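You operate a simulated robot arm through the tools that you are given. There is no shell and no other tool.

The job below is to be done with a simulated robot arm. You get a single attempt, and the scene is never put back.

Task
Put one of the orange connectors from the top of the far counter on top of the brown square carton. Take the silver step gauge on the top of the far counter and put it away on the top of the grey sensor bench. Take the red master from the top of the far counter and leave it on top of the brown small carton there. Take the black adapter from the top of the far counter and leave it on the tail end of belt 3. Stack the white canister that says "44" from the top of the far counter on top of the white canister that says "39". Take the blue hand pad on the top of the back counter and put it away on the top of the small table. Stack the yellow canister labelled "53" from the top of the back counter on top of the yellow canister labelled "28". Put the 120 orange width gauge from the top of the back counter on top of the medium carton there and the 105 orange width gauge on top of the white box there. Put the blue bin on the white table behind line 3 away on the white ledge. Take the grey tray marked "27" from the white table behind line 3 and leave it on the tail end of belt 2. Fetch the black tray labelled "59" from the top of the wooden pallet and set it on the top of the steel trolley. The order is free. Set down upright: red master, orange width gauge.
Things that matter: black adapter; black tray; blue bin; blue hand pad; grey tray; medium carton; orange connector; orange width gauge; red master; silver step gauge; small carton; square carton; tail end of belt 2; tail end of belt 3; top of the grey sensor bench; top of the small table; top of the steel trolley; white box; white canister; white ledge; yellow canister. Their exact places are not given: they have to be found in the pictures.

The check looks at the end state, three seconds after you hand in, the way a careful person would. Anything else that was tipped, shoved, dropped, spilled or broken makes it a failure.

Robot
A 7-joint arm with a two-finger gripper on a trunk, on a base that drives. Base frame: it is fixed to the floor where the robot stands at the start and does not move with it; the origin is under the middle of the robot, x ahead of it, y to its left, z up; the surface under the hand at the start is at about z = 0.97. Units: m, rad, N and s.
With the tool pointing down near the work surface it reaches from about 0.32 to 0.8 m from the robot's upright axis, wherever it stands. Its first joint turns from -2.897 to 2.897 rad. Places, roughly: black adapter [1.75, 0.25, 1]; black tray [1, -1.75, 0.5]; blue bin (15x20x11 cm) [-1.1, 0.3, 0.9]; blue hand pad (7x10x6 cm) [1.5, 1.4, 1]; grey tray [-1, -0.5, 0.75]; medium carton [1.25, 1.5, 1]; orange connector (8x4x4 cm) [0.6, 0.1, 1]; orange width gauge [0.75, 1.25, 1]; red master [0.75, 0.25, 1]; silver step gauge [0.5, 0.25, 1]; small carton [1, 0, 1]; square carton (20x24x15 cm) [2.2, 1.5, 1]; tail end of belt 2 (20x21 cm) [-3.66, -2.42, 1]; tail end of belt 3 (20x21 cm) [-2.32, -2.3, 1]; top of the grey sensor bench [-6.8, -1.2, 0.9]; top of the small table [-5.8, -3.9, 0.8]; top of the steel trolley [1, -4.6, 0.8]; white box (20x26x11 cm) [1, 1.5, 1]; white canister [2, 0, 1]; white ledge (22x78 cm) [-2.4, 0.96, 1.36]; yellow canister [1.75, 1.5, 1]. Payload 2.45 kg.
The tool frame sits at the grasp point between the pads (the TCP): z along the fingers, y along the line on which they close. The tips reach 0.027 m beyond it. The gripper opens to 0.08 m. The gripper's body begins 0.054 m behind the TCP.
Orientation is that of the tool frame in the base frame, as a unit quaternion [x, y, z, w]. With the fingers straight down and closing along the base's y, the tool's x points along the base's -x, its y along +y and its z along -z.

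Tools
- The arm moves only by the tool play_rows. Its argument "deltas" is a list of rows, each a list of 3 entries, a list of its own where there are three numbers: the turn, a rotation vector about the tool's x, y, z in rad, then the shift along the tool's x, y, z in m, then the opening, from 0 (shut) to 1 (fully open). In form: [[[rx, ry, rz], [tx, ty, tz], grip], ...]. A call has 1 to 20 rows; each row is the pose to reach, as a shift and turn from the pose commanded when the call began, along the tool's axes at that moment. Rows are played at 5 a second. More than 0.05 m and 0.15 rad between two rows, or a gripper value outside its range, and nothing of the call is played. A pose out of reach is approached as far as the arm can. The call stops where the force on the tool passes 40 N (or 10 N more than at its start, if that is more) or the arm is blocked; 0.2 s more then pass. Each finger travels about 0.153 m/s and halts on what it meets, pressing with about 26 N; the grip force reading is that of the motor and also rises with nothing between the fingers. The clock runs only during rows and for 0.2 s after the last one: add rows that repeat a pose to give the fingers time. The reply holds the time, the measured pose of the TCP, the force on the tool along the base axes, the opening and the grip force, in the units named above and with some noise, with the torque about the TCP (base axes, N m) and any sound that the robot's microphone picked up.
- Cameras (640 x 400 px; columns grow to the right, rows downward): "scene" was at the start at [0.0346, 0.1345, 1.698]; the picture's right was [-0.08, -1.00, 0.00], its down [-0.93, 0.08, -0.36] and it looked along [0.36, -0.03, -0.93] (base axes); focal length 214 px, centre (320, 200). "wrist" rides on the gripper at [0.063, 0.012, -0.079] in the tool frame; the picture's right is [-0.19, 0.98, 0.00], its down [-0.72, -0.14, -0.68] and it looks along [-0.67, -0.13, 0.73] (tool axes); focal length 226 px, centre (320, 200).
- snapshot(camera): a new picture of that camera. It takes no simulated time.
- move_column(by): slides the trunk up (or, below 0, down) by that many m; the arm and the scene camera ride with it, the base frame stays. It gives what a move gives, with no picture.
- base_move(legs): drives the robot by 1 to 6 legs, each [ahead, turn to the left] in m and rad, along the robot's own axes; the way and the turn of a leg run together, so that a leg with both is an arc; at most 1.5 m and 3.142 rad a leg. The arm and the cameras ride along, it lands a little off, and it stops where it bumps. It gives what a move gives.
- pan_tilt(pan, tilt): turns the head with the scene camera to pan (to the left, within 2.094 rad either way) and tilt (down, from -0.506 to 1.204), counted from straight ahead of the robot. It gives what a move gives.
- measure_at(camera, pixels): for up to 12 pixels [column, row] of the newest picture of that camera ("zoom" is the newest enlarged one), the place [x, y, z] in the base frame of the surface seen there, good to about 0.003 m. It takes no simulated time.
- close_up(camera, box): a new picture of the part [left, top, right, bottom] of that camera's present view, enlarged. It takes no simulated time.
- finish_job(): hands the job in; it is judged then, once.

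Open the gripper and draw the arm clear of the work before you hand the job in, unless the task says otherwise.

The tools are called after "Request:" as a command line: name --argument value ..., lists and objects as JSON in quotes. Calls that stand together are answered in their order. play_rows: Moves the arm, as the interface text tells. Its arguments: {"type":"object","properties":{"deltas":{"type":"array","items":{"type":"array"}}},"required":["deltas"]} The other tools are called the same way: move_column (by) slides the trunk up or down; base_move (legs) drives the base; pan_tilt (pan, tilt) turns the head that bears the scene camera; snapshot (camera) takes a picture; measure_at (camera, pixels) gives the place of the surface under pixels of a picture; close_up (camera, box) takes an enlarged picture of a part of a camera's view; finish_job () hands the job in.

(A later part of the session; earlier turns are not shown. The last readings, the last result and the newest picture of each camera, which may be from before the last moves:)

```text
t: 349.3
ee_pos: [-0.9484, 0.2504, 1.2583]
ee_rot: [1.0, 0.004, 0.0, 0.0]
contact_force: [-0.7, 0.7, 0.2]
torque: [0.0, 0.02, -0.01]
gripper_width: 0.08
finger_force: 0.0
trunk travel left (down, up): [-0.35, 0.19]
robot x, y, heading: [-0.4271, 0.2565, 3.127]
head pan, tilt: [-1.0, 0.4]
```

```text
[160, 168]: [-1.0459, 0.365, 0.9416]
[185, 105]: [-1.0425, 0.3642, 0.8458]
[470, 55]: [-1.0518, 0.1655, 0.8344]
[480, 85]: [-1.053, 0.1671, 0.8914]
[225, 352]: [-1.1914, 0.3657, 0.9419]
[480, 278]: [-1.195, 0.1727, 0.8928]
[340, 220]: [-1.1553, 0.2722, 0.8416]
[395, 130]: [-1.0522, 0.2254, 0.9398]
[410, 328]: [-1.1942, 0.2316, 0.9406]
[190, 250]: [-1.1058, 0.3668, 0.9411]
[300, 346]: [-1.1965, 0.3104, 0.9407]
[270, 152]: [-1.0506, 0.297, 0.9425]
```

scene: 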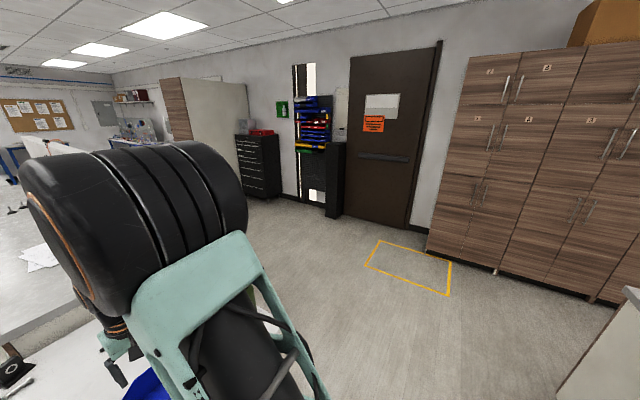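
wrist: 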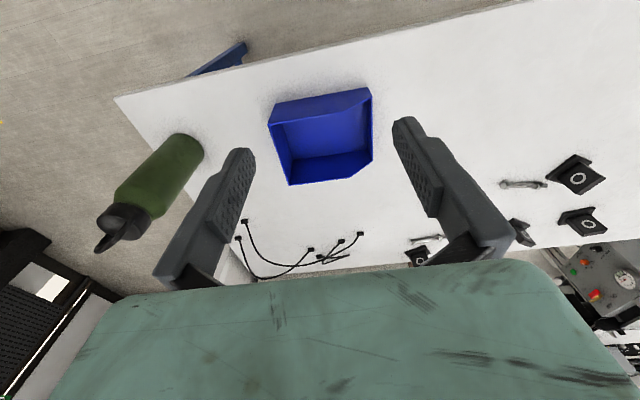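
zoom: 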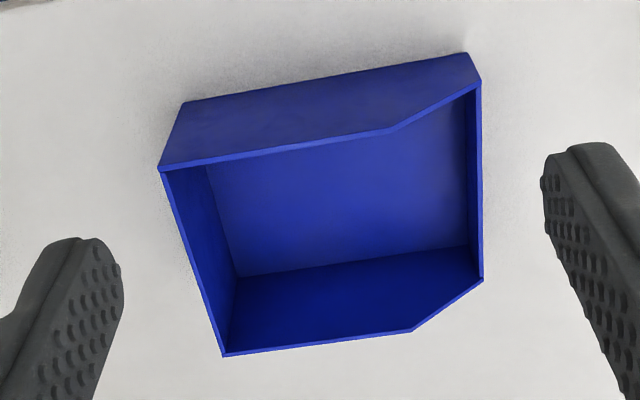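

Bin: tall back wall at y≈0.366, near side wall at x≈−1.05 with rim z≈0.942, rotated ~2°. I'll pinch the near side wall, so I turn the tool −1.536 rad about its z while moving above (−1.051,0.285).

Request:
play_rows --deltas '[[[0, 0, -0.14], [-0.01, -0.004, 0], 1], [[0, 0, -0.28], [-0.02, -0.008, 0], 1], [[0, 0, -0.42], [-0.03, -0.011, 0], 1], [[0, 0, -0.56], [-0.04, -0.015, 0], 1], [[0, 0, -0.7], [-0.05, -0.019, 0], 1], [[0, 0, -0.84], [-0.06, -0.023, 0], 1], [[0, 0, -0.98], [-0.07, -0.027, 0], 1], [[0, 0, -1.12], [-0.08, -0.03, 0], 1], [[0, 0, -1.26], [-0.09, -0.034, 0], 1], [[0, 0, -1.4], [-0.1, -0.036, 0], 1], [[0, 0, -1.536], [-0.102, -0.037, 0], 1], [[0, 0, -1.536], [-0.102, -0.037, 0.04], 1], [[0, 0, -1.536], [-0.102, -0.037, 0.08], 1], [[0, 0, -1.536], [-0.102, -0.037, 0.12], 1], [[0, 0, -1.536], [-0.102, -0.037, 0.16], 1], [[0, 0, -1.536], [-0.102, -0.037, 0.16], 1]]'

Request:
snapshot --camera "wrist"

```text
t: 352.7
ee_pos: [-1.0526, 0.2867, 1.0987]
ee_rot: [0.717, 0.697, -0.001, 0.0]
contact_force: [-0.4, -1.0, 0.3]
torque: [0.02, 0.02, -0.03]
gripper_width: 0.08
finger_force: 0.0
trunk travel left (down, up): [-0.35, 0.19]
robot x, y, heading: [-0.4281, 0.2571, 3.127]
head pan, tilt: [-1.0, 0.4]
```

```text
taken
```

wrist: 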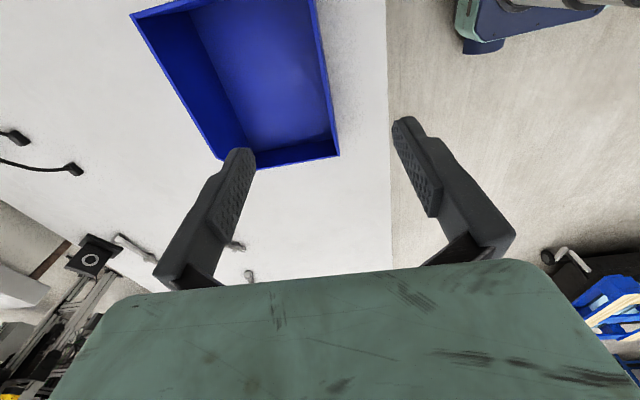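

The near wall's rim runs from ~[315,5] to [338,155]. I measure it.

Request:
measure_at --camera "wrist" --pixels '[[318, 20], [322, 50], [326, 80], [331, 110], [337, 150], [315, 60], [335, 60], [280, 158], [225, 158], [150, 30], [180, 90], [250, 60]]'

Request:
close_up --camera "wrist" --box '[240, 0, 400, 100]'

```text
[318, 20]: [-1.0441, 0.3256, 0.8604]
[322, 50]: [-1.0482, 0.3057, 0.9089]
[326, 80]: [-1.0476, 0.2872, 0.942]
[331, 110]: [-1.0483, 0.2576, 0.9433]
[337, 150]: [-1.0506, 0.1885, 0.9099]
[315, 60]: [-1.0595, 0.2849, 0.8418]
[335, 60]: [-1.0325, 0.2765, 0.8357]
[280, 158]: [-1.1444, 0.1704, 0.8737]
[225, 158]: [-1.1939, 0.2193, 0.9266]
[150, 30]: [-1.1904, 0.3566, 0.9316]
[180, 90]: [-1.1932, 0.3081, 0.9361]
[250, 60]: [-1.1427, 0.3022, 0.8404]
```

```text
4.00 times, centred on (320, 50) of wrist
```

zoom: 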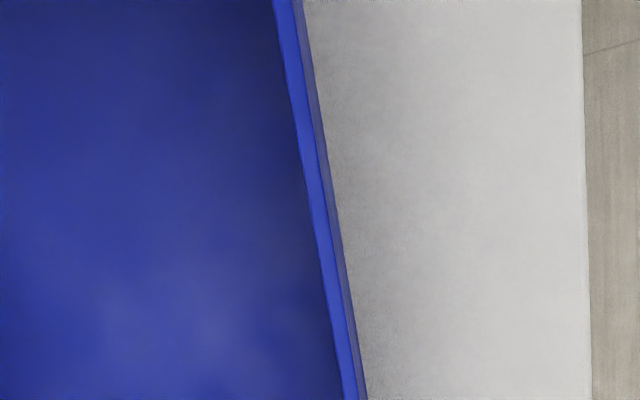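

Wall centre x≈−1.0495 at y≈0.287. I descend to TCP z≈0.924 and pinch.

Request:
play_rows --deltas '[[[0, 0, 0], [0, 0.003, 0.04], 1], [[0, 0, 0], [0, 0.003, 0.08], 1], [[0, 0, 0], [0, 0.003, 0.12], 1], [[0, 0, 0], [0, 0.003, 0.155], 0.7], [[0, 0, 0], [0, 0.003, 0.1745], 0.5], [[0, 0, 0], [0, 0.003, 0.1745], 0.3], [[0, 0, 0], [0, 0.003, 0.1745], 0], [[0, 0, 0], [0, 0.003, 0.1745], 0], [[0, 0, 0], [0, 0.003, 0.1745], 0]]'

Request:
snapshot --camera "wrist"

```text
t: 354.7
ee_pos: [-1.0484, 0.2848, 0.9244]
ee_rot: [0.716, 0.698, 0.001, 0.001]
contact_force: [-0.5, -0.5, -0.3]
torque: [0.09, -0.06, 0.06]
gripper_width: 0.0058
finger_force: 26.3
trunk travel left (down, up): [-0.35, 0.19]
robot x, y, heading: [-0.4259, 0.2608, 3.126]
head pan, tilt: [-1.0, 0.4]
```

```text
taken
```

wrist: 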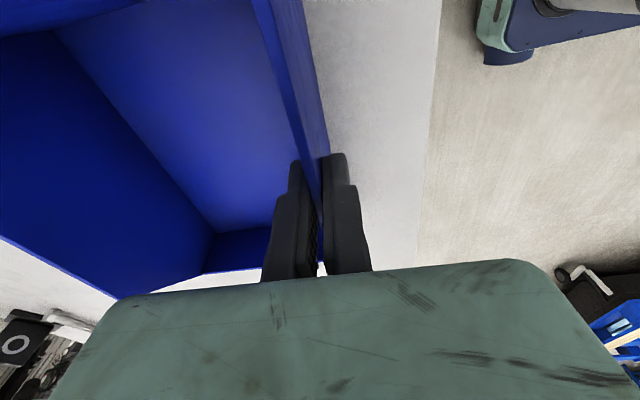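

Pinched (5.8 mm). I lift 0.3 m and check the force and picture.

Request:
play_rows --deltas '[[[0, 0, 0], [0, 0, -0.01], 0], [[0, 0, 0], [0, 0, -0.03], 0], [[0, 0, 0], [0, 0, -0.06], 0], [[0, 0, 0], [0, 0, -0.1], 0], [[0, 0, 0], [0, 0, -0.14], 0], [[0, 0, 0], [0, 0, -0.18], 0], [[0, 0, 0], [0, 0, -0.22], 0], [[0, 0, 0], [0, 0, -0.26], 0], [[0, 0, 0], [0, 0, -0.3], 0], [[0, 0, 0], [0, 0, -0.34], 0], [[0, 0, 0], [0, 0, -0.34], 0]]'

Request:
snapshot --camera "wrist"

```text
t: 357.1
ee_pos: [-1.0489, 0.2854, 1.264]
ee_rot: [0.716, 0.698, 0.001, 0.0]
contact_force: [0.9, 1.1, -2.2]
torque: [-0.02, -0.15, 0.0]
gripper_width: 0.0062
finger_force: 25.6
trunk travel left (down, up): [-0.35, 0.19]
robot x, y, heading: [-0.4268, 0.256, 3.128]
head pan, tilt: [-1.0, 0.4]
```

```text
taken
```

wrist: 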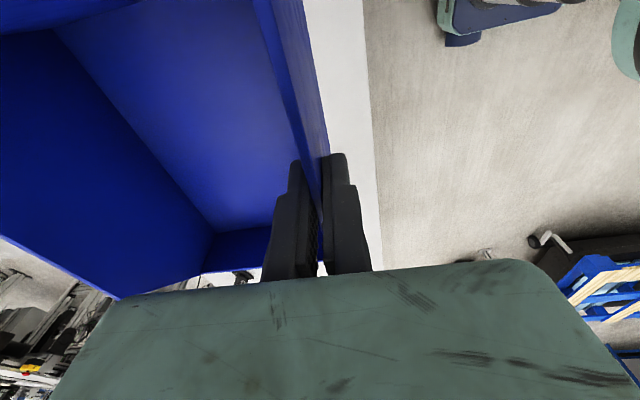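

Held well (≈0.2 kg). I pull the bin toward the robot and raise the trunk by 0.19 m for the high ledge.

Request:
play_rows --deltas '[[[0, 0, 0], [0, 0.03, 0], 0], [[0, 0, 0], [0, 0.06, 0], 0], [[0, 0, 0], [0, 0.09, 0], 0], [[0, 0, 0], [0, 0.12, 0], 0], [[0, 0, 0], [0, 0.12, 0], 0]]'

Request:
move_column --by 0.19

Request:
base_move --legs '[[0, -1.562], [1.39, 0], [0, 1.57]]'

Request:
pan_tilt --pan 0.3 --tilt 0.4

Request:
snapshot --camera "scene"

```text
t: 358.3
ee_pos: [-0.9289, 0.2816, 1.2626]
ee_rot: [0.716, 0.698, 0.0, 0.0]
contact_force: [0.0, 0.2, -2.1]
torque: [0.01, -0.18, 0.02]
gripper_width: 0.0061
finger_force: 26.2
trunk travel left (down, up): [-0.35, 0.19]
robot x, y, heading: [-0.4256, 0.2556, 3.135]
head pan, tilt: [-1.0, 0.4]
```

```text
t: 360.4
ee_pos: [-0.9293, 0.2819, 1.4547]
ee_rot: [0.716, 0.698, 0.0, 0.0]
contact_force: [-0.4, 0.4, -2.4]
torque: [0.0, -0.13, 0.0]
gripper_width: 0.006
finger_force: 26.3
trunk travel left (down, up): [-0.54, 0.0]
robot x, y, heading: [-0.4272, 0.2579, 3.128]
head pan, tilt: [-1.0, 0.4]
```

```text
t: 375.2
ee_pos: [-0.9077, 1.6848, 1.4544]
ee_rot: [0.719, 0.695, 0.0, 0.001]
contact_force: [0.4, -0.3, -2.5]
torque: [0.05, -0.16, 0.0]
gripper_width: 0.0061
finger_force: 26.0
trunk travel left (down, up): [-0.54, 0.0]
robot x, y, heading: [-0.4022, 1.6578, 3.124]
head pan, tilt: [-1.0, 0.4]
```

```text
t: 376.6
ee_pos: [-0.908, 1.684, 1.4538]
ee_rot: [0.719, 0.695, 0.0, 0.0]
contact_force: [-0.1, -0.5, -2.7]
torque: [-0.01, -0.15, -0.03]
gripper_width: 0.0059
finger_force: 26.0
trunk travel left (down, up): [-0.54, 0.0]
robot x, y, heading: [-0.3997, 1.6532, 3.119]
head pan, tilt: [0.3, 0.4]
```

```text
taken
```

scene: 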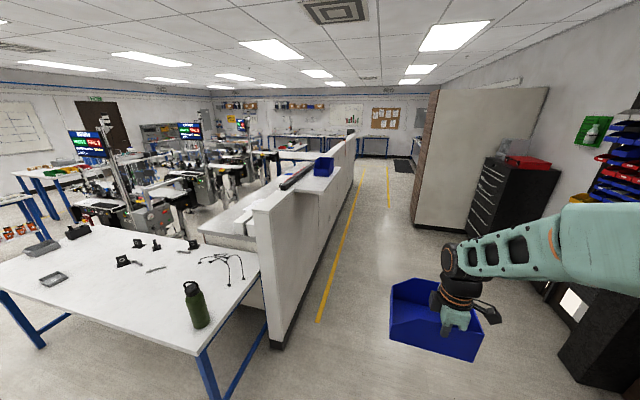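

Now the ledge with the other bin is visible at ~[300–340,160–195]. I enlarge and measure it and the corridor width.

Request:
close_up --camera "scene" --box '[250, 140, 370, 215]'

Request:
measure_at --camera "zoom" --pixels '[[330, 270], [360, 300], [420, 220], [450, 240], [395, 140], [395, 190], [340, 170], [200, 290], [480, 180], [400, 270], [300, 300], [490, 130]]'

Request:
measure_at --camera "scene" --pixels '[[412, 223], [466, 232], [330, 310], [275, 348], [340, 300], [560, 365], [388, 190], [547, 90]]'

```text
5.33 times, centred on (310, 178) of scene
```

zoom: 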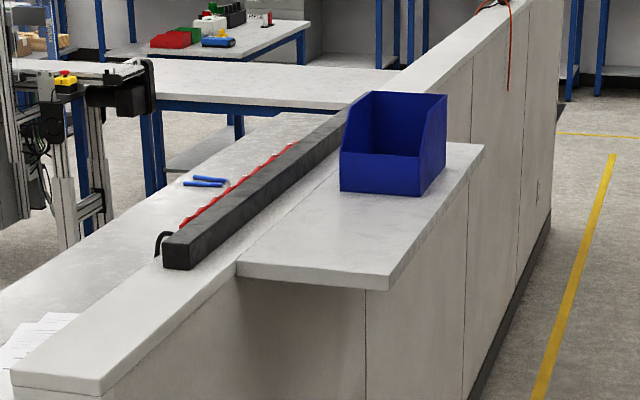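

```text
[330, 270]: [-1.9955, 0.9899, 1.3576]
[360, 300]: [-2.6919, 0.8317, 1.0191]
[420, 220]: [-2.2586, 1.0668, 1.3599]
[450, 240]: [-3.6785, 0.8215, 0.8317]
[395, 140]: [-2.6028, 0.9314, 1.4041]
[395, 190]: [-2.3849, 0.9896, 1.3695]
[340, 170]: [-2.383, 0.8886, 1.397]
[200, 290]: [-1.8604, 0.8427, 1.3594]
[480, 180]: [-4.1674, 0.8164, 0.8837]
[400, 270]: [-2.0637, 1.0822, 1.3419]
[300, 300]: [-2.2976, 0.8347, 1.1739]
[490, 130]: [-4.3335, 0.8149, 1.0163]
```

```text
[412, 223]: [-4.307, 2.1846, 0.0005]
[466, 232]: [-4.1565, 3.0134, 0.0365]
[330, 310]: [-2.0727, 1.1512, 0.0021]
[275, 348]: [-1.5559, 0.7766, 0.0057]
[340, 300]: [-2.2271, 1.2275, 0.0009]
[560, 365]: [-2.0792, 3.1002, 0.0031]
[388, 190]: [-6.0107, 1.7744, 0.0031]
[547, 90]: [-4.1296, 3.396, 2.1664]
```

Ledge: x −2.79…−2.01, y 0.85…1.07, z 1.36, existing bin at x −2.6…−2.38. I drive to (−2.2,1.85), turn south clear of the ledge, then look.

Request:
base_move --legs '[[0, -0.086], [0.9, 0], [0.911, 0], [0, 1.68]]'

Request:
pan_tilt --pan 0.15 --tilt 0.6

Request:
snapshot --camera "scene"

```text
t: 390.5
ee_pos: [-2.2471, 1.3528, 1.4524]
ee_rot: [0.016, 1.0, 0.0, -0.001]
contact_force: [-0.7, 0.7, -2.8]
torque: [0.16, 0.04, -0.03]
gripper_width: 0.006
finger_force: 26.5
trunk travel left (down, up): [-0.54, 0.0]
robot x, y, heading: [-2.2184, 1.8575, -1.594]
head pan, tilt: [0.3, 0.4]
```

```text
t: 391.2
ee_pos: [-2.2472, 1.3531, 1.454]
ee_rot: [0.015, 1.0, 0.001, 0.0]
contact_force: [0.0, 0.3, -2.1]
torque: [0.14, 0.01, 0.05]
gripper_width: 0.0059
finger_force: 26.5
trunk travel left (down, up): [-0.54, 0.0]
robot x, y, heading: [-2.2175, 1.854, -1.591]
head pan, tilt: [0.15, 0.6]
```

```text
taken
```

scene: 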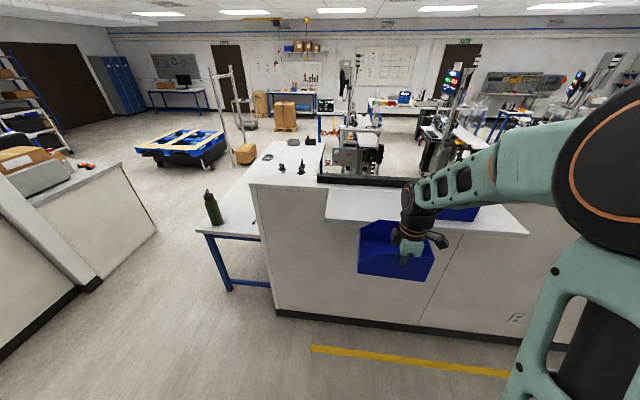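

The ledge's left end is at ~[327,190–215]. I measure its edges and the other bin's near corner.

Request:
measure_at --camera "scene" --pixels '[[328, 212], [330, 195], [335, 205], [360, 205], [390, 205], [440, 213], [455, 215], [475, 213], [500, 225], [526, 230], [350, 190], [370, 190]]'

Request:
close_up --camera "scene" --box '[300, 160, 540, 310]'

```text
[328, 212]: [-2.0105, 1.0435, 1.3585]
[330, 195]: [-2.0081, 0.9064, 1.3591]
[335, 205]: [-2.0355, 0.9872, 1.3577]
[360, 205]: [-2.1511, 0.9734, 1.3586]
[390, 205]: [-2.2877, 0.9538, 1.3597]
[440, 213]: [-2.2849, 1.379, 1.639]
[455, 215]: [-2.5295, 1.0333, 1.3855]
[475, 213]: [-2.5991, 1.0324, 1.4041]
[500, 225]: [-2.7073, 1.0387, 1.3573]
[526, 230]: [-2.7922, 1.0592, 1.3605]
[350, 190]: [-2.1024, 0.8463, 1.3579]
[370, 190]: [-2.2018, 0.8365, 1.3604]
```

```text
2.67 times, centred on (420, 235) of scene
```

zoom: 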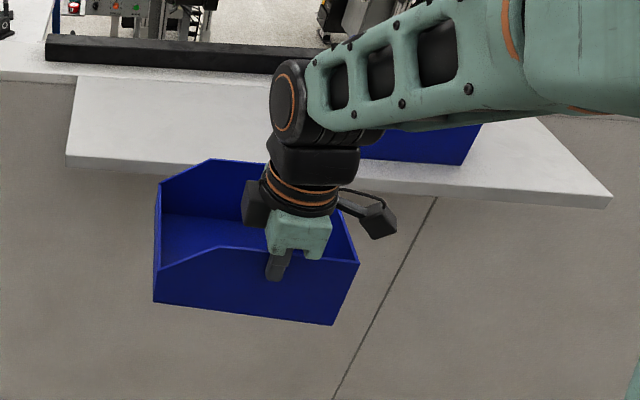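

I raise the hand by 0.1 m, then advance 0.23 m.

Request:
play_rows --deltas '[[[0, 0, 0], [0, 0, -0.03], 0], [[0, 0, 0], [0, 0, -0.06], 0], [[0, 0, 0], [0, 0, -0.1], 0], [[0, 0, 0], [0, 0, -0.1], 0]]'

Request:
base_move --legs '[[0.23, 0]]'

Request:
snapshot --camera "scene"

```text
t: 392.2
ee_pos: [-2.2465, 1.3517, 1.5519]
ee_rot: [0.015, 1.0, 0.001, 0.0]
contact_force: [0.5, -0.2, -1.9]
torque: [0.18, 0.03, 0.0]
gripper_width: 0.006
finger_force: 25.6
trunk travel left (down, up): [-0.54, 0.0]
robot x, y, heading: [-2.2199, 1.8612, -1.591]
head pan, tilt: [0.15, 0.6]
```

```text
t: 393.9
ee_pos: [-2.2528, 1.1225, 1.5524]
ee_rot: [0.017, 1.0, 0.001, 0.0]
contact_force: [0.1, 0.3, -2.2]
torque: [0.16, -0.01, 0.0]
gripper_width: 0.0058
finger_force: 25.7
trunk travel left (down, up): [-0.54, 0.0]
robot x, y, heading: [-2.2232, 1.6251, -1.595]
head pan, tilt: [0.15, 0.6]
```

```text
taken
```

scene: 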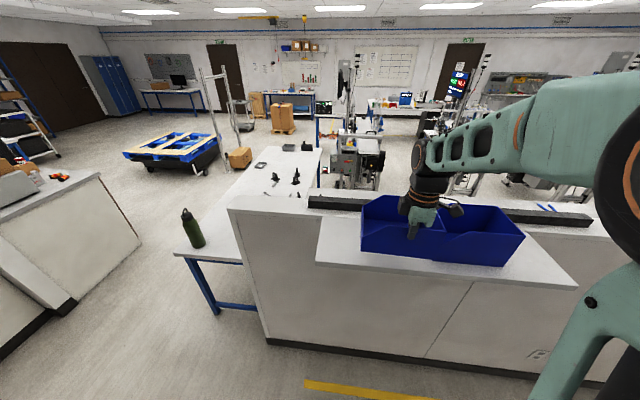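

I shift the bin to TCP (−2.2035,1.035) and lower to ~1.46.

Request:
play_rows --deltas '[[[0, 0, 0], [-0.02, -0.03, 0], 0], [[0, 0, 0], [-0.04, -0.06, 0], 0], [[0, 0, 0], [-0.052, -0.086, 0], 0], [[0, 0, 0], [-0.052, -0.086, 0], 0], [[0, 0, 0], [-0.052, -0.086, 0.03], 0], [[0, 0, 0], [-0.052, -0.086, 0.06], 0], [[0, 0, 0], [-0.052, -0.086, 0.085], 0], [[0, 0, 0], [-0.052, -0.086, 0.095], 0], [[0, 0, 0], [-0.052, -0.086, 0.095], 0]]'

Request:
close_up --camera "scene" --box '[300, 150, 600, 338]'

```text
t: 395.9
ee_pos: [-2.2032, 1.0361, 1.4577]
ee_rot: [0.016, 1.0, 0.001, 0.0]
contact_force: [0.2, 0.6, -2.4]
torque: [0.15, -0.01, -0.02]
gripper_width: 0.006
finger_force: 26.1
trunk travel left (down, up): [-0.54, 0.0]
robot x, y, heading: [-2.2268, 1.6238, -1.593]
head pan, tilt: [0.15, 0.6]
```

```text
2.13 times, centred on (450, 244) of scene
```

zoom: 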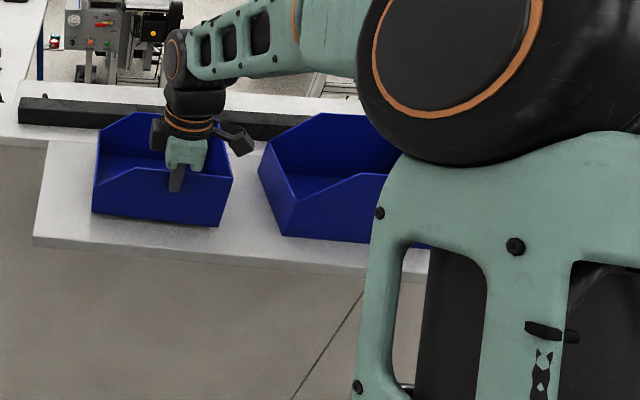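

It's well over the ledge beside the other bin. I lower ~11 mm to contact.

Request:
play_rows --deltas '[[[0, 0, 0], [0, 0, 0.006], 0], [[0, 0, 0], [0, 0, 0.009], 0], [[0, 0, 0], [0, 0, 0.011], 0], [[0, 0, 0], [0, 0, 0.011], 0]]'

```text
t: 396.9
ee_pos: [-2.203, 1.0372, 1.4468]
ee_rot: [0.017, 1.0, 0.0, 0.0]
contact_force: [-0.6, -0.2, -2.6]
torque: [0.11, -0.03, 0.0]
gripper_width: 0.0059
finger_force: 25.7
trunk travel left (down, up): [-0.54, 0.0]
robot x, y, heading: [-2.2263, 1.6266, -1.595]
head pan, tilt: [0.15, 0.6]
```

The full weight still hangs (−2.6 N); I lower a few more mm.

Request:
play_rows --deltas '[[[0, 0, 0], [0, 0, 0.0015], 0], [[0, 0, 0], [0, 0, 0.003], 0], [[0, 0, 0], [0, 0, 0.003], 0]]'

```text
t: 397.7
ee_pos: [-2.2033, 1.0361, 1.4458]
ee_rot: [0.017, 1.0, -0.001, 0.001]
contact_force: [-0.7, -2.2, 22.4]
torque: [-0.02, -0.31, -0.02]
gripper_width: 0.0057
finger_force: 26.1
trunk travel left (down, up): [-0.54, 0.0]
robot x, y, heading: [-2.2263, 1.6242, -1.596]
head pan, tilt: [0.15, 0.6]
```

Firm contact (22 N). I back off 1.5 mm, open and lift straight up.

Request:
play_rows --deltas '[[[0, 0, 0], [0, 0, -0.0015], 0], [[0, 0, 0], [0, 0, -0.0015], 0], [[0, 0, 0], [0, 0, -0.0015], 0.2], [[0, 0, 0], [0, 0, -0.0015], 0.4], [[0, 0, 0], [0, 0, -0.0015], 0.4], [[0, 0, 0], [0, 0, -0.03], 0.4], [[0, 0, 0], [0, 0, -0.07], 0.4], [[0, 0, 0], [0, 0, -0.11], 0.6], [[0, 0, 0], [0, 0, -0.14], 1], [[0, 0, 0], [0, 0.04, -0.14], 1], [[0, 0, 0], [0, 0.08, -0.14], 1], [[0, 0, 0], [0, 0.11, -0.14], 1]]'

Request:
snapshot --camera "scene"

Request:
close_up --camera "scene" --box '[300, 150, 600, 338]'

```text
t: 400.3
ee_pos: [-2.1986, 1.1474, 1.585]
ee_rot: [0.016, 1.0, 0.0, 0.001]
contact_force: [-0.1, 0.4, 1.1]
torque: [-0.04, 0.02, -0.02]
gripper_width: 0.0799
finger_force: 0.0
trunk travel left (down, up): [-0.54, 0.0]
robot x, y, heading: [-2.2227, 1.6278, -1.593]
head pan, tilt: [0.15, 0.6]
```

```text
taken
```

scene: 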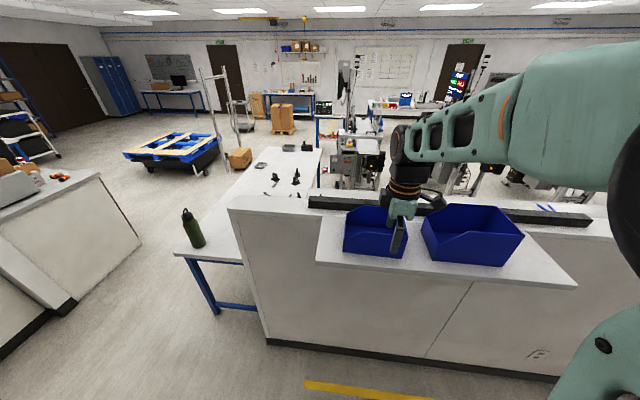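

```text
2.13 times, centred on (450, 244) of scene
```

zoom: 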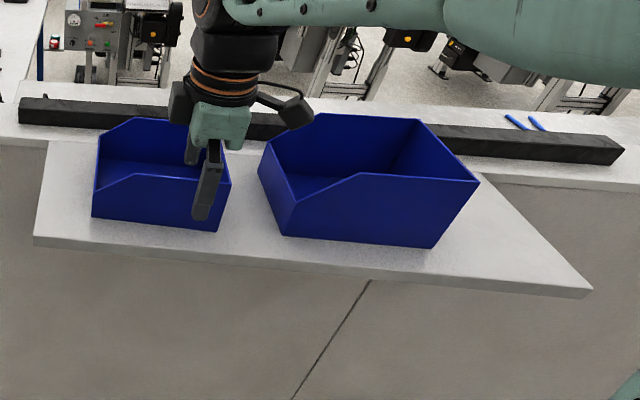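

Bin is on the ledge. I back off 0.3 m, then restore the tool yaw and trunk height.

Request:
base_move --legs '[[-0.3, 0]]'

Request:
play_rows --deltas '[[[0, 0, 0.14], [0, 0, 0], 1], [[0, 0, 0.28], [0, 0, 0], 1], [[0, 0, 0.42], [0, 0, 0], 1], [[0, 0, 0.56], [0, 0, 0], 1], [[0, 0, 0.7], [0, 0, 0], 1], [[0, 0, 0.84], [0, 0, 0], 1], [[0, 0, 0.98], [0, 0, 0], 1], [[0, 0, 1.12], [0, 0, 0], 1], [[0, 0, 1.26], [0, 0, 0], 1], [[0, 0, 1.4], [0, 0, 0], 1], [[0, 0, 1.54], [0, 0, 0], 1], [[0, 0, 1.54], [0, 0, 0], 1]]'

Request:
move_column --by -0.19

Request:
base_move --legs '[[0, 1.593]]'

Request:
pan_tilt --pan 0.2 --tilt 0.4

Request:
snapshot --camera "scene"

```text
t: 402.4
ee_pos: [-2.1949, 1.447, 1.5863]
ee_rot: [0.019, 1.0, 0.001, 0.0]
contact_force: [0.1, 0.1, 0.6]
torque: [-0.05, -0.01, -0.01]
gripper_width: 0.08
finger_force: 0.1
trunk travel left (down, up): [-0.54, 0.0]
robot x, y, heading: [-2.2152, 1.9258, -1.597]
head pan, tilt: [0.15, 0.6]
```

```text
t: 405.0
ee_pos: [-2.1949, 1.4443, 1.584]
ee_rot: [0.71, 0.705, 0.0, 0.0]
contact_force: [-0.6, -0.7, -0.3]
torque: [0.03, 0.0, -0.01]
gripper_width: 0.0798
finger_force: 0.0
trunk travel left (down, up): [-0.54, 0.0]
robot x, y, heading: [-2.2153, 1.9253, -1.598]
head pan, tilt: [0.15, 0.6]
```

```text
t: 407.1
ee_pos: [-2.194, 1.4444, 1.3953]
ee_rot: [0.71, 0.704, 0.0, 0.0]
contact_force: [0.2, -0.5, 0.6]
torque: [-0.03, 0.02, 0.0]
gripper_width: 0.0799
finger_force: 0.1
trunk travel left (down, up): [-0.35, 0.19]
robot x, y, heading: [-2.2179, 1.927, -1.598]
head pan, tilt: [0.15, 0.6]
```

```text
t: 411.5
ee_pos: [-1.7371, 1.9652, 1.3956]
ee_rot: [-0.013, 1.0, 0.0, -0.001]
contact_force: [0.8, -0.5, -0.3]
torque: [0.02, 0.01, -0.02]
gripper_width: 0.0801
finger_force: 0.1
trunk travel left (down, up): [-0.35, 0.19]
robot x, y, heading: [-2.2168, 1.9252, 0.006]
head pan, tilt: [0.15, 0.6]
```

```text
t: 412.2
ee_pos: [-1.7367, 1.9647, 1.3943]
ee_rot: [-0.013, 1.0, 0.0, -0.002]
contact_force: [0.5, 1.0, -0.2]
torque: [0.03, 0.0, 0.0]
gripper_width: 0.0801
finger_force: 0.0
trunk travel left (down, up): [-0.35, 0.19]
robot x, y, heading: [-2.2184, 1.9231, 0.008]
head pan, tilt: [0.201, 0.4]
```

```text
taken
```

scene: 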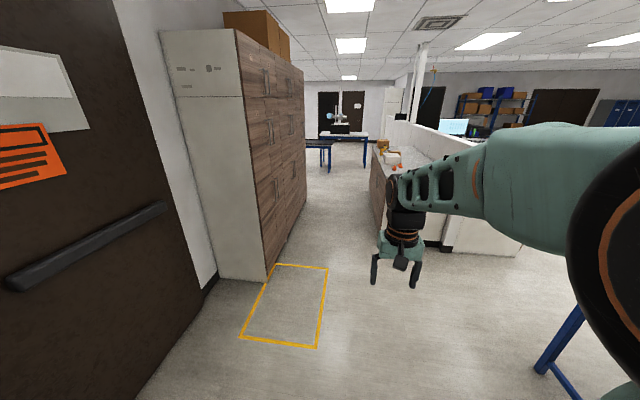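

The back counter is at ~[375–410,150–240], the lockers on the left. I measure both faces to learn the aisle width.

Request:
measure_at --camera "scene" --pixels '[[266, 281], [304, 212], [372, 195], [372, 170], [378, 238], [440, 245], [391, 172], [382, 150], [400, 165], [330, 165], [365, 165], [440, 125]]'

Request:
close_up --camera "scene" --box '[340, 110, 460, 200]'

```text
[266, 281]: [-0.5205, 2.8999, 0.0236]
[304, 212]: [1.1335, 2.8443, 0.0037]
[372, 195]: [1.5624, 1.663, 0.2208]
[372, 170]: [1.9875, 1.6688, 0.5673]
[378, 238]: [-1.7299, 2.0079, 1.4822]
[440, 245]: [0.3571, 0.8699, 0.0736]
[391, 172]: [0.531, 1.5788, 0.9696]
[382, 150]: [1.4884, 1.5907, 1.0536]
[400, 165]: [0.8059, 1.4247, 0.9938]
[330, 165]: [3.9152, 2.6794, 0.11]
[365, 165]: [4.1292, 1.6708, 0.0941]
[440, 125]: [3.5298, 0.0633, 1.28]
```

```text
4.44 times, centred on (400, 155) of scene
```

zoom: 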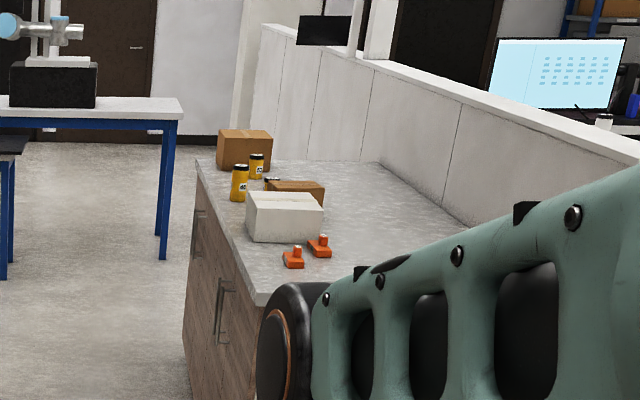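

Aisle: counter front y≈1.67, lockers y≈2.87. I drive to (1.0,2.15) and turn south to face the gauges and boxes.

Request:
base_move --legs '[[0, 0.065], [1.1, 0], [1.1, 0], [1.02, 0], [0, -1.648]]'

Request:
pan_tilt --pan 0.1 --tilt 0.8

Request:
snapshot --camera "scene"

Request:
snapshot --camera "wrist"

```text
t: 432.4
ee_pos: [1.0114, 1.6653, 1.395]
ee_rot: [0.705, 0.709, 0.001, -0.001]
contact_force: [0.6, 0.4, -0.1]
torque: [0.01, 0.02, 0.02]
gripper_width: 0.0799
finger_force: 0.1
trunk travel left (down, up): [-0.35, 0.19]
robot x, y, heading: [0.9828, 2.1476, -1.583]
head pan, tilt: [0.201, 0.4]
```

```text
t: 433.3
ee_pos: [1.011, 1.6647, 1.3931]
ee_rot: [0.705, 0.709, 0.002, -0.002]
contact_force: [1.1, -0.6, 1.5]
torque: [0.04, 0.0, -0.01]
gripper_width: 0.08
finger_force: 0.0
trunk travel left (down, up): [-0.35, 0.19]
robot x, y, heading: [0.9821, 2.1477, -1.587]
head pan, tilt: [0.099, 0.799]
```

```text
taken
```

scene: 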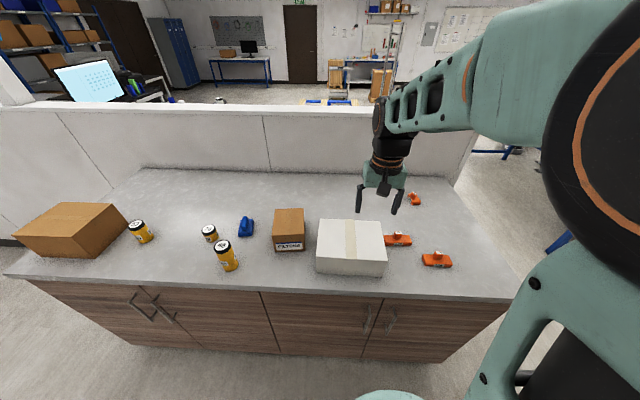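

```text
taken
```

wrist: 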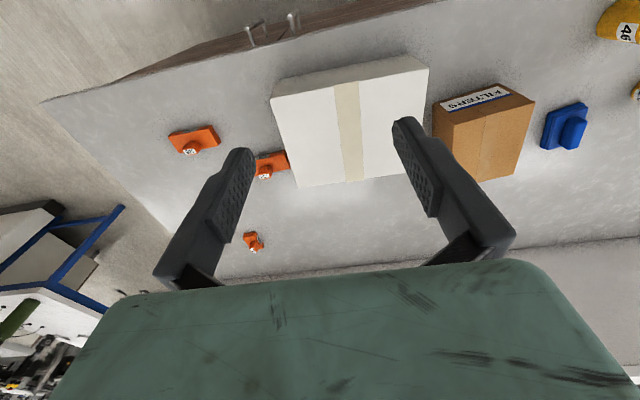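

The whole back counter is visible: three orange gauges, white box, FILTERS carton, blue pad, three yellow canisters and the square carton. I zoom to read the labels.

Request:
close_up --camera "scene" --box '[370, 180, 470, 280]'

Request:
close_up --camera "scene" --box '[110, 190, 310, 290]'

Request:
close_up --camera "wrist" --box '[150, 110, 310, 260]'

```text
4.00 times, centred on (420, 230) of scene
```

zoom: 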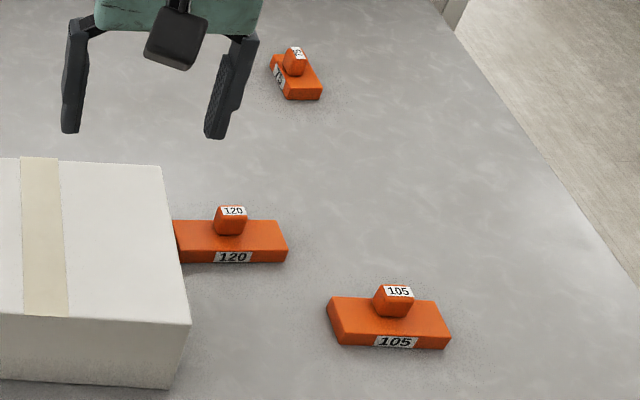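

```text
3.20 times, centred on (210, 240) of scene
```

zoom: 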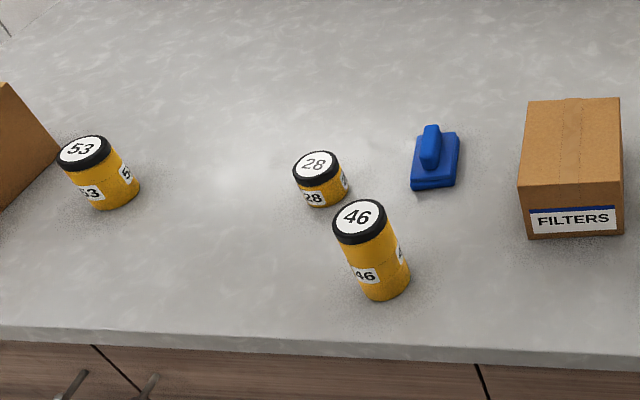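

```text
2.67 times, centred on (230, 185) of wrist
```

zoom: 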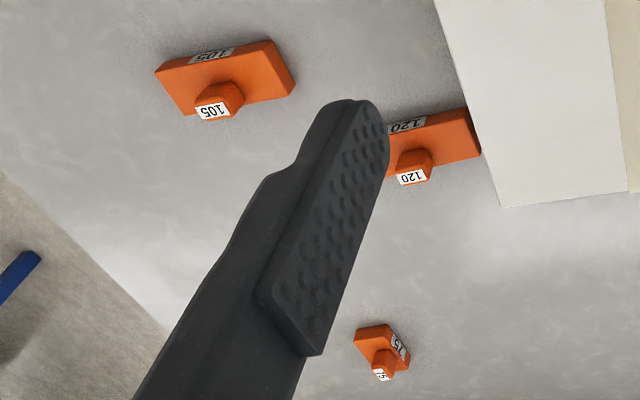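

Labels are clear: gauges 105 (nearest edge), 120 (by the white box), 75; canisters 53 (left), 28 (short), 46. I measure positions of all.

Request:
measure_at --camera "scene" --pixels '[[439, 253], [423, 258], [451, 262], [398, 234], [386, 240], [410, 241], [350, 235], [320, 225], [384, 225], [386, 262], [289, 215], [209, 230]]'

Request:
measure_at --camera "scene" --pixels '[[136, 225], [222, 245], [246, 220], [247, 233], [274, 212], [304, 212], [274, 240], [304, 240], [75, 225], [20, 235], [100, 235], [120, 205]]'

```text
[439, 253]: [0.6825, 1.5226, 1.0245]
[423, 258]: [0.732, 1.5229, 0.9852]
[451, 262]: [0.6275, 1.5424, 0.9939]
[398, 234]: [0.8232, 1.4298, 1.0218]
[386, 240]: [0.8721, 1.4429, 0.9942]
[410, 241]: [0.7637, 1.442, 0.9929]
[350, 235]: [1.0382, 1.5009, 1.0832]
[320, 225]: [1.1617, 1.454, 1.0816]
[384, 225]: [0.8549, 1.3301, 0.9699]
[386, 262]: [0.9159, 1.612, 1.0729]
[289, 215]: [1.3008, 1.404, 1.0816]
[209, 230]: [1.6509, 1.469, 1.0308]
```

```text
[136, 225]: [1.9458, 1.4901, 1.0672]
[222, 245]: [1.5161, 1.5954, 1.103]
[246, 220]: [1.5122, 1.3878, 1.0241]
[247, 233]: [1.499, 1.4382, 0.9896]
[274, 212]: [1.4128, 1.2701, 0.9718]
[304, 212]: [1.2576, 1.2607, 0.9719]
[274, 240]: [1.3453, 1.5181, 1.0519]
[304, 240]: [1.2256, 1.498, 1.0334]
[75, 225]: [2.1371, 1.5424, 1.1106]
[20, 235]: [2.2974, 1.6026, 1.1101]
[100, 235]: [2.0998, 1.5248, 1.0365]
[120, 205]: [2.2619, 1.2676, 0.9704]
```

I move the hand above gauge 105 at (0.683,1.523).

Request:
play_rows --deltas '[[[0, 0, 0], [-0.017, -0.041, 0], 1], [[0, 0, 0], [-0.035, -0.082, 0], 1], [[0, 0, 0], [-0.052, -0.123, 0], 1], [[0, 0, 0], [-0.07, -0.164, 0], 1], [[0, 0, 0], [-0.088, -0.206, 0], 1], [[0, 0, 0], [-0.105, -0.247, 0], 1], [[0, 0, 0], [-0.122, -0.288, 0], 1], [[0, 0, 0], [-0.14, -0.329, 0], 1], [[0, 0, 0], [-0.14, -0.329, 0.045], 1], [[0, 0, 0], [-0.14, -0.329, 0.09], 1], [[0, 0, 0], [-0.14, -0.329, 0.135], 1], [[0, 0, 0], [-0.14, -0.329, 0.18], 1], [[0, 0, 0], [-0.14, -0.329, 0.21], 1], [[0, 0, 0], [-0.14, -0.329, 0.21], 1]]'

Request:
snapshot --camera "wrist"

```text
t: 436.3
ee_pos: [0.6819, 1.5238, 1.1847]
ee_rot: [0.705, 0.709, 0.001, -0.001]
contact_force: [0.4, 0.2, 0.0]
torque: [-0.02, -0.03, 0.01]
gripper_width: 0.0799
finger_force: 0.1
trunk travel left (down, up): [-0.35, 0.19]
robot x, y, heading: [0.9816, 2.1456, -1.581]
head pan, tilt: [0.099, 0.799]
```

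```text
taken
```

wrist: 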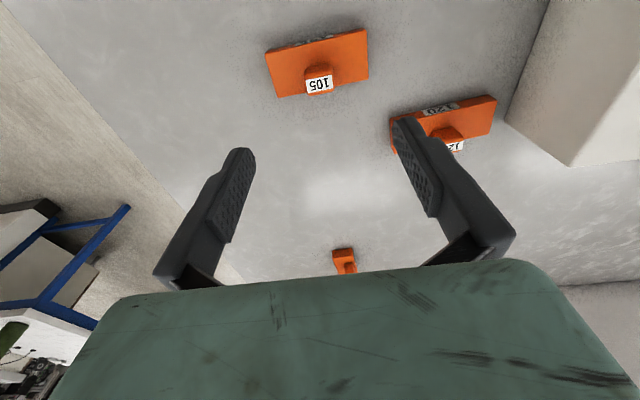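

I zoom on the 105 gauge for exact knob geometry.

Request:
close_up --camera "wrist" --box '[250, 15, 390, 110]'

Request:
measure_at --camera "zoom" --pixels '[[320, 315], [250, 320], [385, 310], [320, 250], [255, 270], [378, 255], [75, 175], [120, 375], [535, 85], [545, 270], [200, 250], [450, 220]]'

```text
4.21 times, centred on (320, 62) of wrist
```

zoom: 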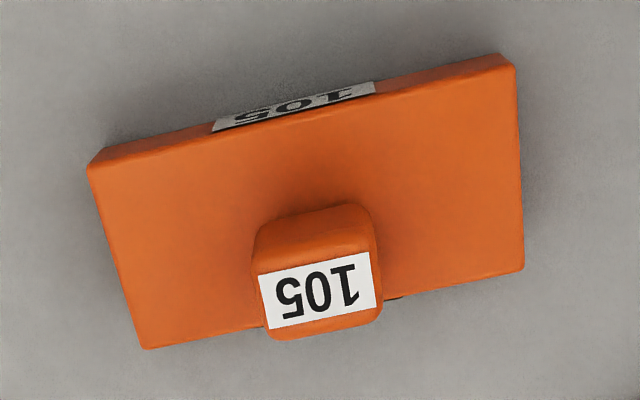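

```text
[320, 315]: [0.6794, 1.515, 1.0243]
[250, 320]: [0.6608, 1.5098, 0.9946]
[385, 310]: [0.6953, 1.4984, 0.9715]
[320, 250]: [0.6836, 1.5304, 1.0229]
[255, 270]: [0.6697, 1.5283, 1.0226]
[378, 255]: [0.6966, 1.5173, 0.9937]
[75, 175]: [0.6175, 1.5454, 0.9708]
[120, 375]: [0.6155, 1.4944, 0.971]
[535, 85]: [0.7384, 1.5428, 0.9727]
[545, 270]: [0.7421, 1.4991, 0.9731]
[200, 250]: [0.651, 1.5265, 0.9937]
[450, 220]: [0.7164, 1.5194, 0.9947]
```

I measure base-top and knob-top corners for the gauge's yaw and centre.

Request:
measure_at --camera "zoom" --pixels '[[98, 178], [508, 74], [515, 262], [150, 340], [266, 278], [370, 260], [374, 298], [276, 325], [320, 296], [310, 120], [262, 225], [368, 215]]'

```text
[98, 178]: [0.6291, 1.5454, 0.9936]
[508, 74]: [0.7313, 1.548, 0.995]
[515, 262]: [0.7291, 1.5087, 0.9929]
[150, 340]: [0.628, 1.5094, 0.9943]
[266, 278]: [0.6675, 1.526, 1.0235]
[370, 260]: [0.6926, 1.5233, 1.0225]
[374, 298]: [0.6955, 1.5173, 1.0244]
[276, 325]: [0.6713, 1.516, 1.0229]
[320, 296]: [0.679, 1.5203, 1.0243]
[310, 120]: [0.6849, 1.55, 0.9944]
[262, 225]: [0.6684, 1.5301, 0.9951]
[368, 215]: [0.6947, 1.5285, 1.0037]
```

Gauge 105: base x 0.628–0.731, y ~1.505–1.549; knob centre (0.681,1.521), top 1.024, base top 0.994. I descend to TCP z≈1.024 and grip the knob.

Request:
play_rows --deltas '[[[0, 0, 0], [-0.003, -0.001, 0.04], 1], [[0, 0, 0], [-0.003, -0.001, 0.08], 1], [[0, 0, 0], [-0.003, -0.001, 0.12], 1], [[0, 0, 0], [-0.003, -0.001, 0.145], 0.8], [[0, 0, 0], [-0.003, -0.001, 0.16], 0.6], [[0, 0, 0], [-0.003, -0.001, 0.16], 0.4], [[0, 0, 0], [-0.003, -0.001, 0.16], 0], [[0, 0, 0], [-0.003, -0.001, 0.16], 0], [[0, 0, 0], [-0.003, -0.001, 0.16], 0]]'

```text
t: 438.3
ee_pos: [0.6812, 1.5205, 1.0233]
ee_rot: [0.705, 0.709, 0.0, 0.0]
contact_force: [-0.2, 0.4, 1.0]
torque: [0.01, 0.0, 0.02]
gripper_width: 0.0295
finger_force: 25.9
trunk travel left (down, up): [-0.35, 0.19]
robot x, y, heading: [0.9833, 2.1478, -1.581]
head pan, tilt: [0.099, 0.799]
```

Knob gripped (29.5 mm). I lift and carry it over the white box.

Request:
play_rows --deltas '[[[0, 0, 0], [0, 0, -0.03], 0], [[0, 0, 0], [0, 0, -0.07], 0], [[0, 0, 0], [0, 0, -0.11], 0], [[0, 0, 0], [0, 0, -0.15], 0], [[0, 0, 0], [0, 0, -0.19], 0], [[0, 0, 0], [0, 0, -0.22], 0], [[0, 0, 0], [0, 0.04, -0.22], 0], [[0, 0, 0], [0, 0.08, -0.22], 0], [[0, 0, 0], [0, 0.12, -0.22], 0], [[0, 0, 0], [0, 0.16, -0.22], 0], [[0, 0, 0], [0, 0.2, -0.22], 0], [[0, 0, 0], [0, 0.24, -0.22], 0], [[0, 0, 0], [0, 0.28, -0.22], 0], [[0, 0, 0], [0, 0.32, -0.22], 0], [[0, 0, 0], [0, 0.352, -0.22], 0], [[0, 0, 0], [0, 0.352, -0.22], 0]]'

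Request:
snapshot --camera "wrist"

Request:
snapshot --camera "scene"

```text
t: 441.7
ee_pos: [1.0333, 1.5208, 1.2433]
ee_rot: [0.706, 0.708, 0.0, -0.001]
contact_force: [0.7, 0.6, -1.1]
torque: [-0.02, -0.03, 0.0]
gripper_width: 0.0294
finger_force: 25.9
trunk travel left (down, up): [-0.35, 0.19]
robot x, y, heading: [0.9814, 2.146, -1.586]
head pan, tilt: [0.099, 0.799]
```

```text
taken
```

wrist: 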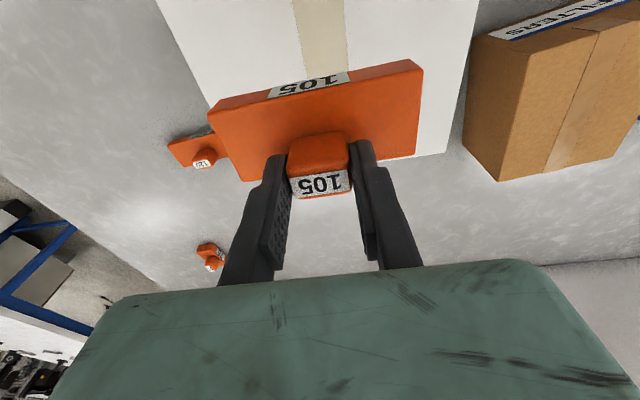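

```text
taken
```

scene: 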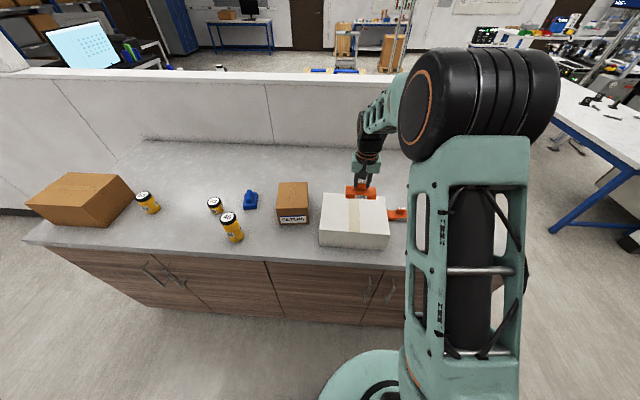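

I measure the white box's top corners in the scene view.

Request:
measure_at --camera "scene" --pixels '[[324, 198], [384, 202], [388, 234], [321, 230], [340, 215], [375, 215], [350, 232], [280, 186], [306, 186], [280, 212], [306, 212], [293, 200]]'

Request:
measure_at --camera "wrist" --pixels '[[440, 150], [465, 60], [450, 120], [170, 20], [190, 60], [400, 156], [350, 20], [430, 60]]'

```text
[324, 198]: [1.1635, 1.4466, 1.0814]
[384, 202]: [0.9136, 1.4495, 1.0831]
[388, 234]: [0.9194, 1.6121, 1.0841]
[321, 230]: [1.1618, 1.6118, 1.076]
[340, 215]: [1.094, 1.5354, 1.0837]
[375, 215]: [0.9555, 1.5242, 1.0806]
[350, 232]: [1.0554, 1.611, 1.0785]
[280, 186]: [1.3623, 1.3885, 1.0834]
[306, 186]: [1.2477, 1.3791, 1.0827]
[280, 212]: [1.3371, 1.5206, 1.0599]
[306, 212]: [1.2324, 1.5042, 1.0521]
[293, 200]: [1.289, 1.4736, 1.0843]
```

```text
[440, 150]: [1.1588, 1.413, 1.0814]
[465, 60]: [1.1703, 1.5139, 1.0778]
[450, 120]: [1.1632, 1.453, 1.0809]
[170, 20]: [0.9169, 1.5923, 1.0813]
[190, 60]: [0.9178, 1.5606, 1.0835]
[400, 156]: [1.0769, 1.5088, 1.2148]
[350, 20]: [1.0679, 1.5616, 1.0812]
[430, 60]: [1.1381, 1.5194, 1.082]
```

White box top: x 0.912–1.165, y 1.41–1.612, z 1.082. I centre and lower the gauge to TCP ≈1.138.

Request:
play_rows --deltas '[[[0, 0, 0], [-0.006, 0.003, 0.03], 0], [[0, 0, 0], [-0.012, 0.005, 0.06], 0], [[0, 0, 0], [-0.012, 0.005, 0.09], 0], [[0, 0, 0], [-0.012, 0.005, 0.105], 0], [[0, 0, 0], [-0.012, 0.005, 0.105], 0]]'

```text
t: 442.9
ee_pos: [1.0376, 1.5092, 1.1403]
ee_rot: [0.705, 0.709, 0.001, 0.0]
contact_force: [0.6, 0.2, -1.3]
torque: [-0.02, 0.0, -0.02]
gripper_width: 0.0294
finger_force: 26.2
trunk travel left (down, up): [-0.35, 0.19]
robot x, y, heading: [0.9824, 2.1461, -1.588]
head pan, tilt: [0.099, 0.799]
```

Request:
play_rows --deltas '[[[0, 0, 0], [0, 0, 0.003], 0], [[0, 0, 0], [0, 0, 0.005], 0], [[0, 0, 0], [0, 0, 0.005], 0]]'

```text
t: 443.7
ee_pos: [1.0392, 1.5107, 1.1336]
ee_rot: [0.705, 0.709, 0.001, -0.001]
contact_force: [-0.6, 0.7, -1.1]
torque: [0.01, 0.0, -0.03]
gripper_width: 0.0295
finger_force: 26.1
trunk travel left (down, up): [-0.35, 0.19]
robot x, y, heading: [0.9806, 2.1451, -1.587]
head pan, tilt: [0.099, 0.799]
```

Still hanging (−1.1 N). A bit lower in small steps.

Request:
play_rows --deltas '[[[0, 0, 0], [0, 0, 0.001], 0], [[0, 0, 0], [0, 0, 0.002], 0], [[0, 0, 0], [0, 0, 0.002], 0]]'

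```text
t: 444.5
ee_pos: [1.0382, 1.5094, 1.1333]
ee_rot: [0.705, 0.709, 0.0, -0.001]
contact_force: [-0.8, 0.3, 5.8]
torque: [0.2, 0.03, 0.02]
gripper_width: 0.0293
finger_force: 25.6
trunk travel left (down, up): [-0.35, 0.19]
robot x, y, heading: [0.9803, 2.1447, -1.59]
head pan, tilt: [0.099, 0.799]
```

Contact at 5.8 N. I release and rise, then check.

Request:
play_rows --deltas '[[[0, 0, 0], [0, 0, -0.0005], 0], [[0, 0, 0], [0, 0, -0.0005], 0.5], [[0, 0, 0], [0, 0, -0.0005], 0.8], [[0, 0, 0], [0, 0, -0.0005], 0.8], [[0, 0, 0], [0, 0, -0.03], 0.8], [[0, 0, 0], [0, 0, -0.07], 1], [[0, 0, 0], [0, 0, -0.11], 1], [[0, 0, 0], [0, 0, -0.14], 1]]'

Request:
snapshot --camera "wrist"

```text
t: 446.3
ee_pos: [1.0389, 1.5088, 1.274]
ee_rot: [0.705, 0.709, 0.001, 0.001]
contact_force: [-0.6, 0.7, -0.2]
torque: [-0.01, 0.01, 0.01]
gripper_width: 0.0797
finger_force: 0.1
trunk travel left (down, up): [-0.35, 0.19]
robot x, y, heading: [0.9834, 2.1457, -1.589]
head pan, tilt: [0.099, 0.799]
```

```text
taken
```

wrist: 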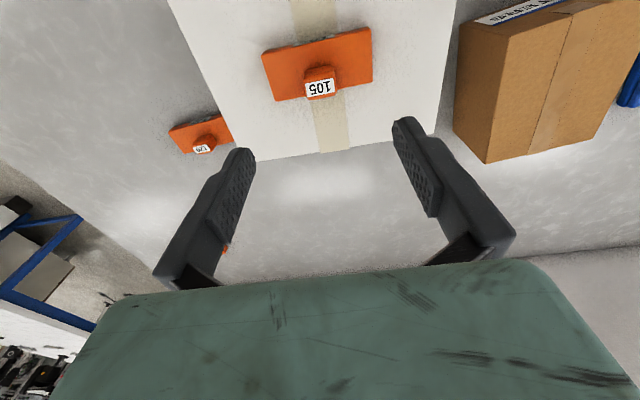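

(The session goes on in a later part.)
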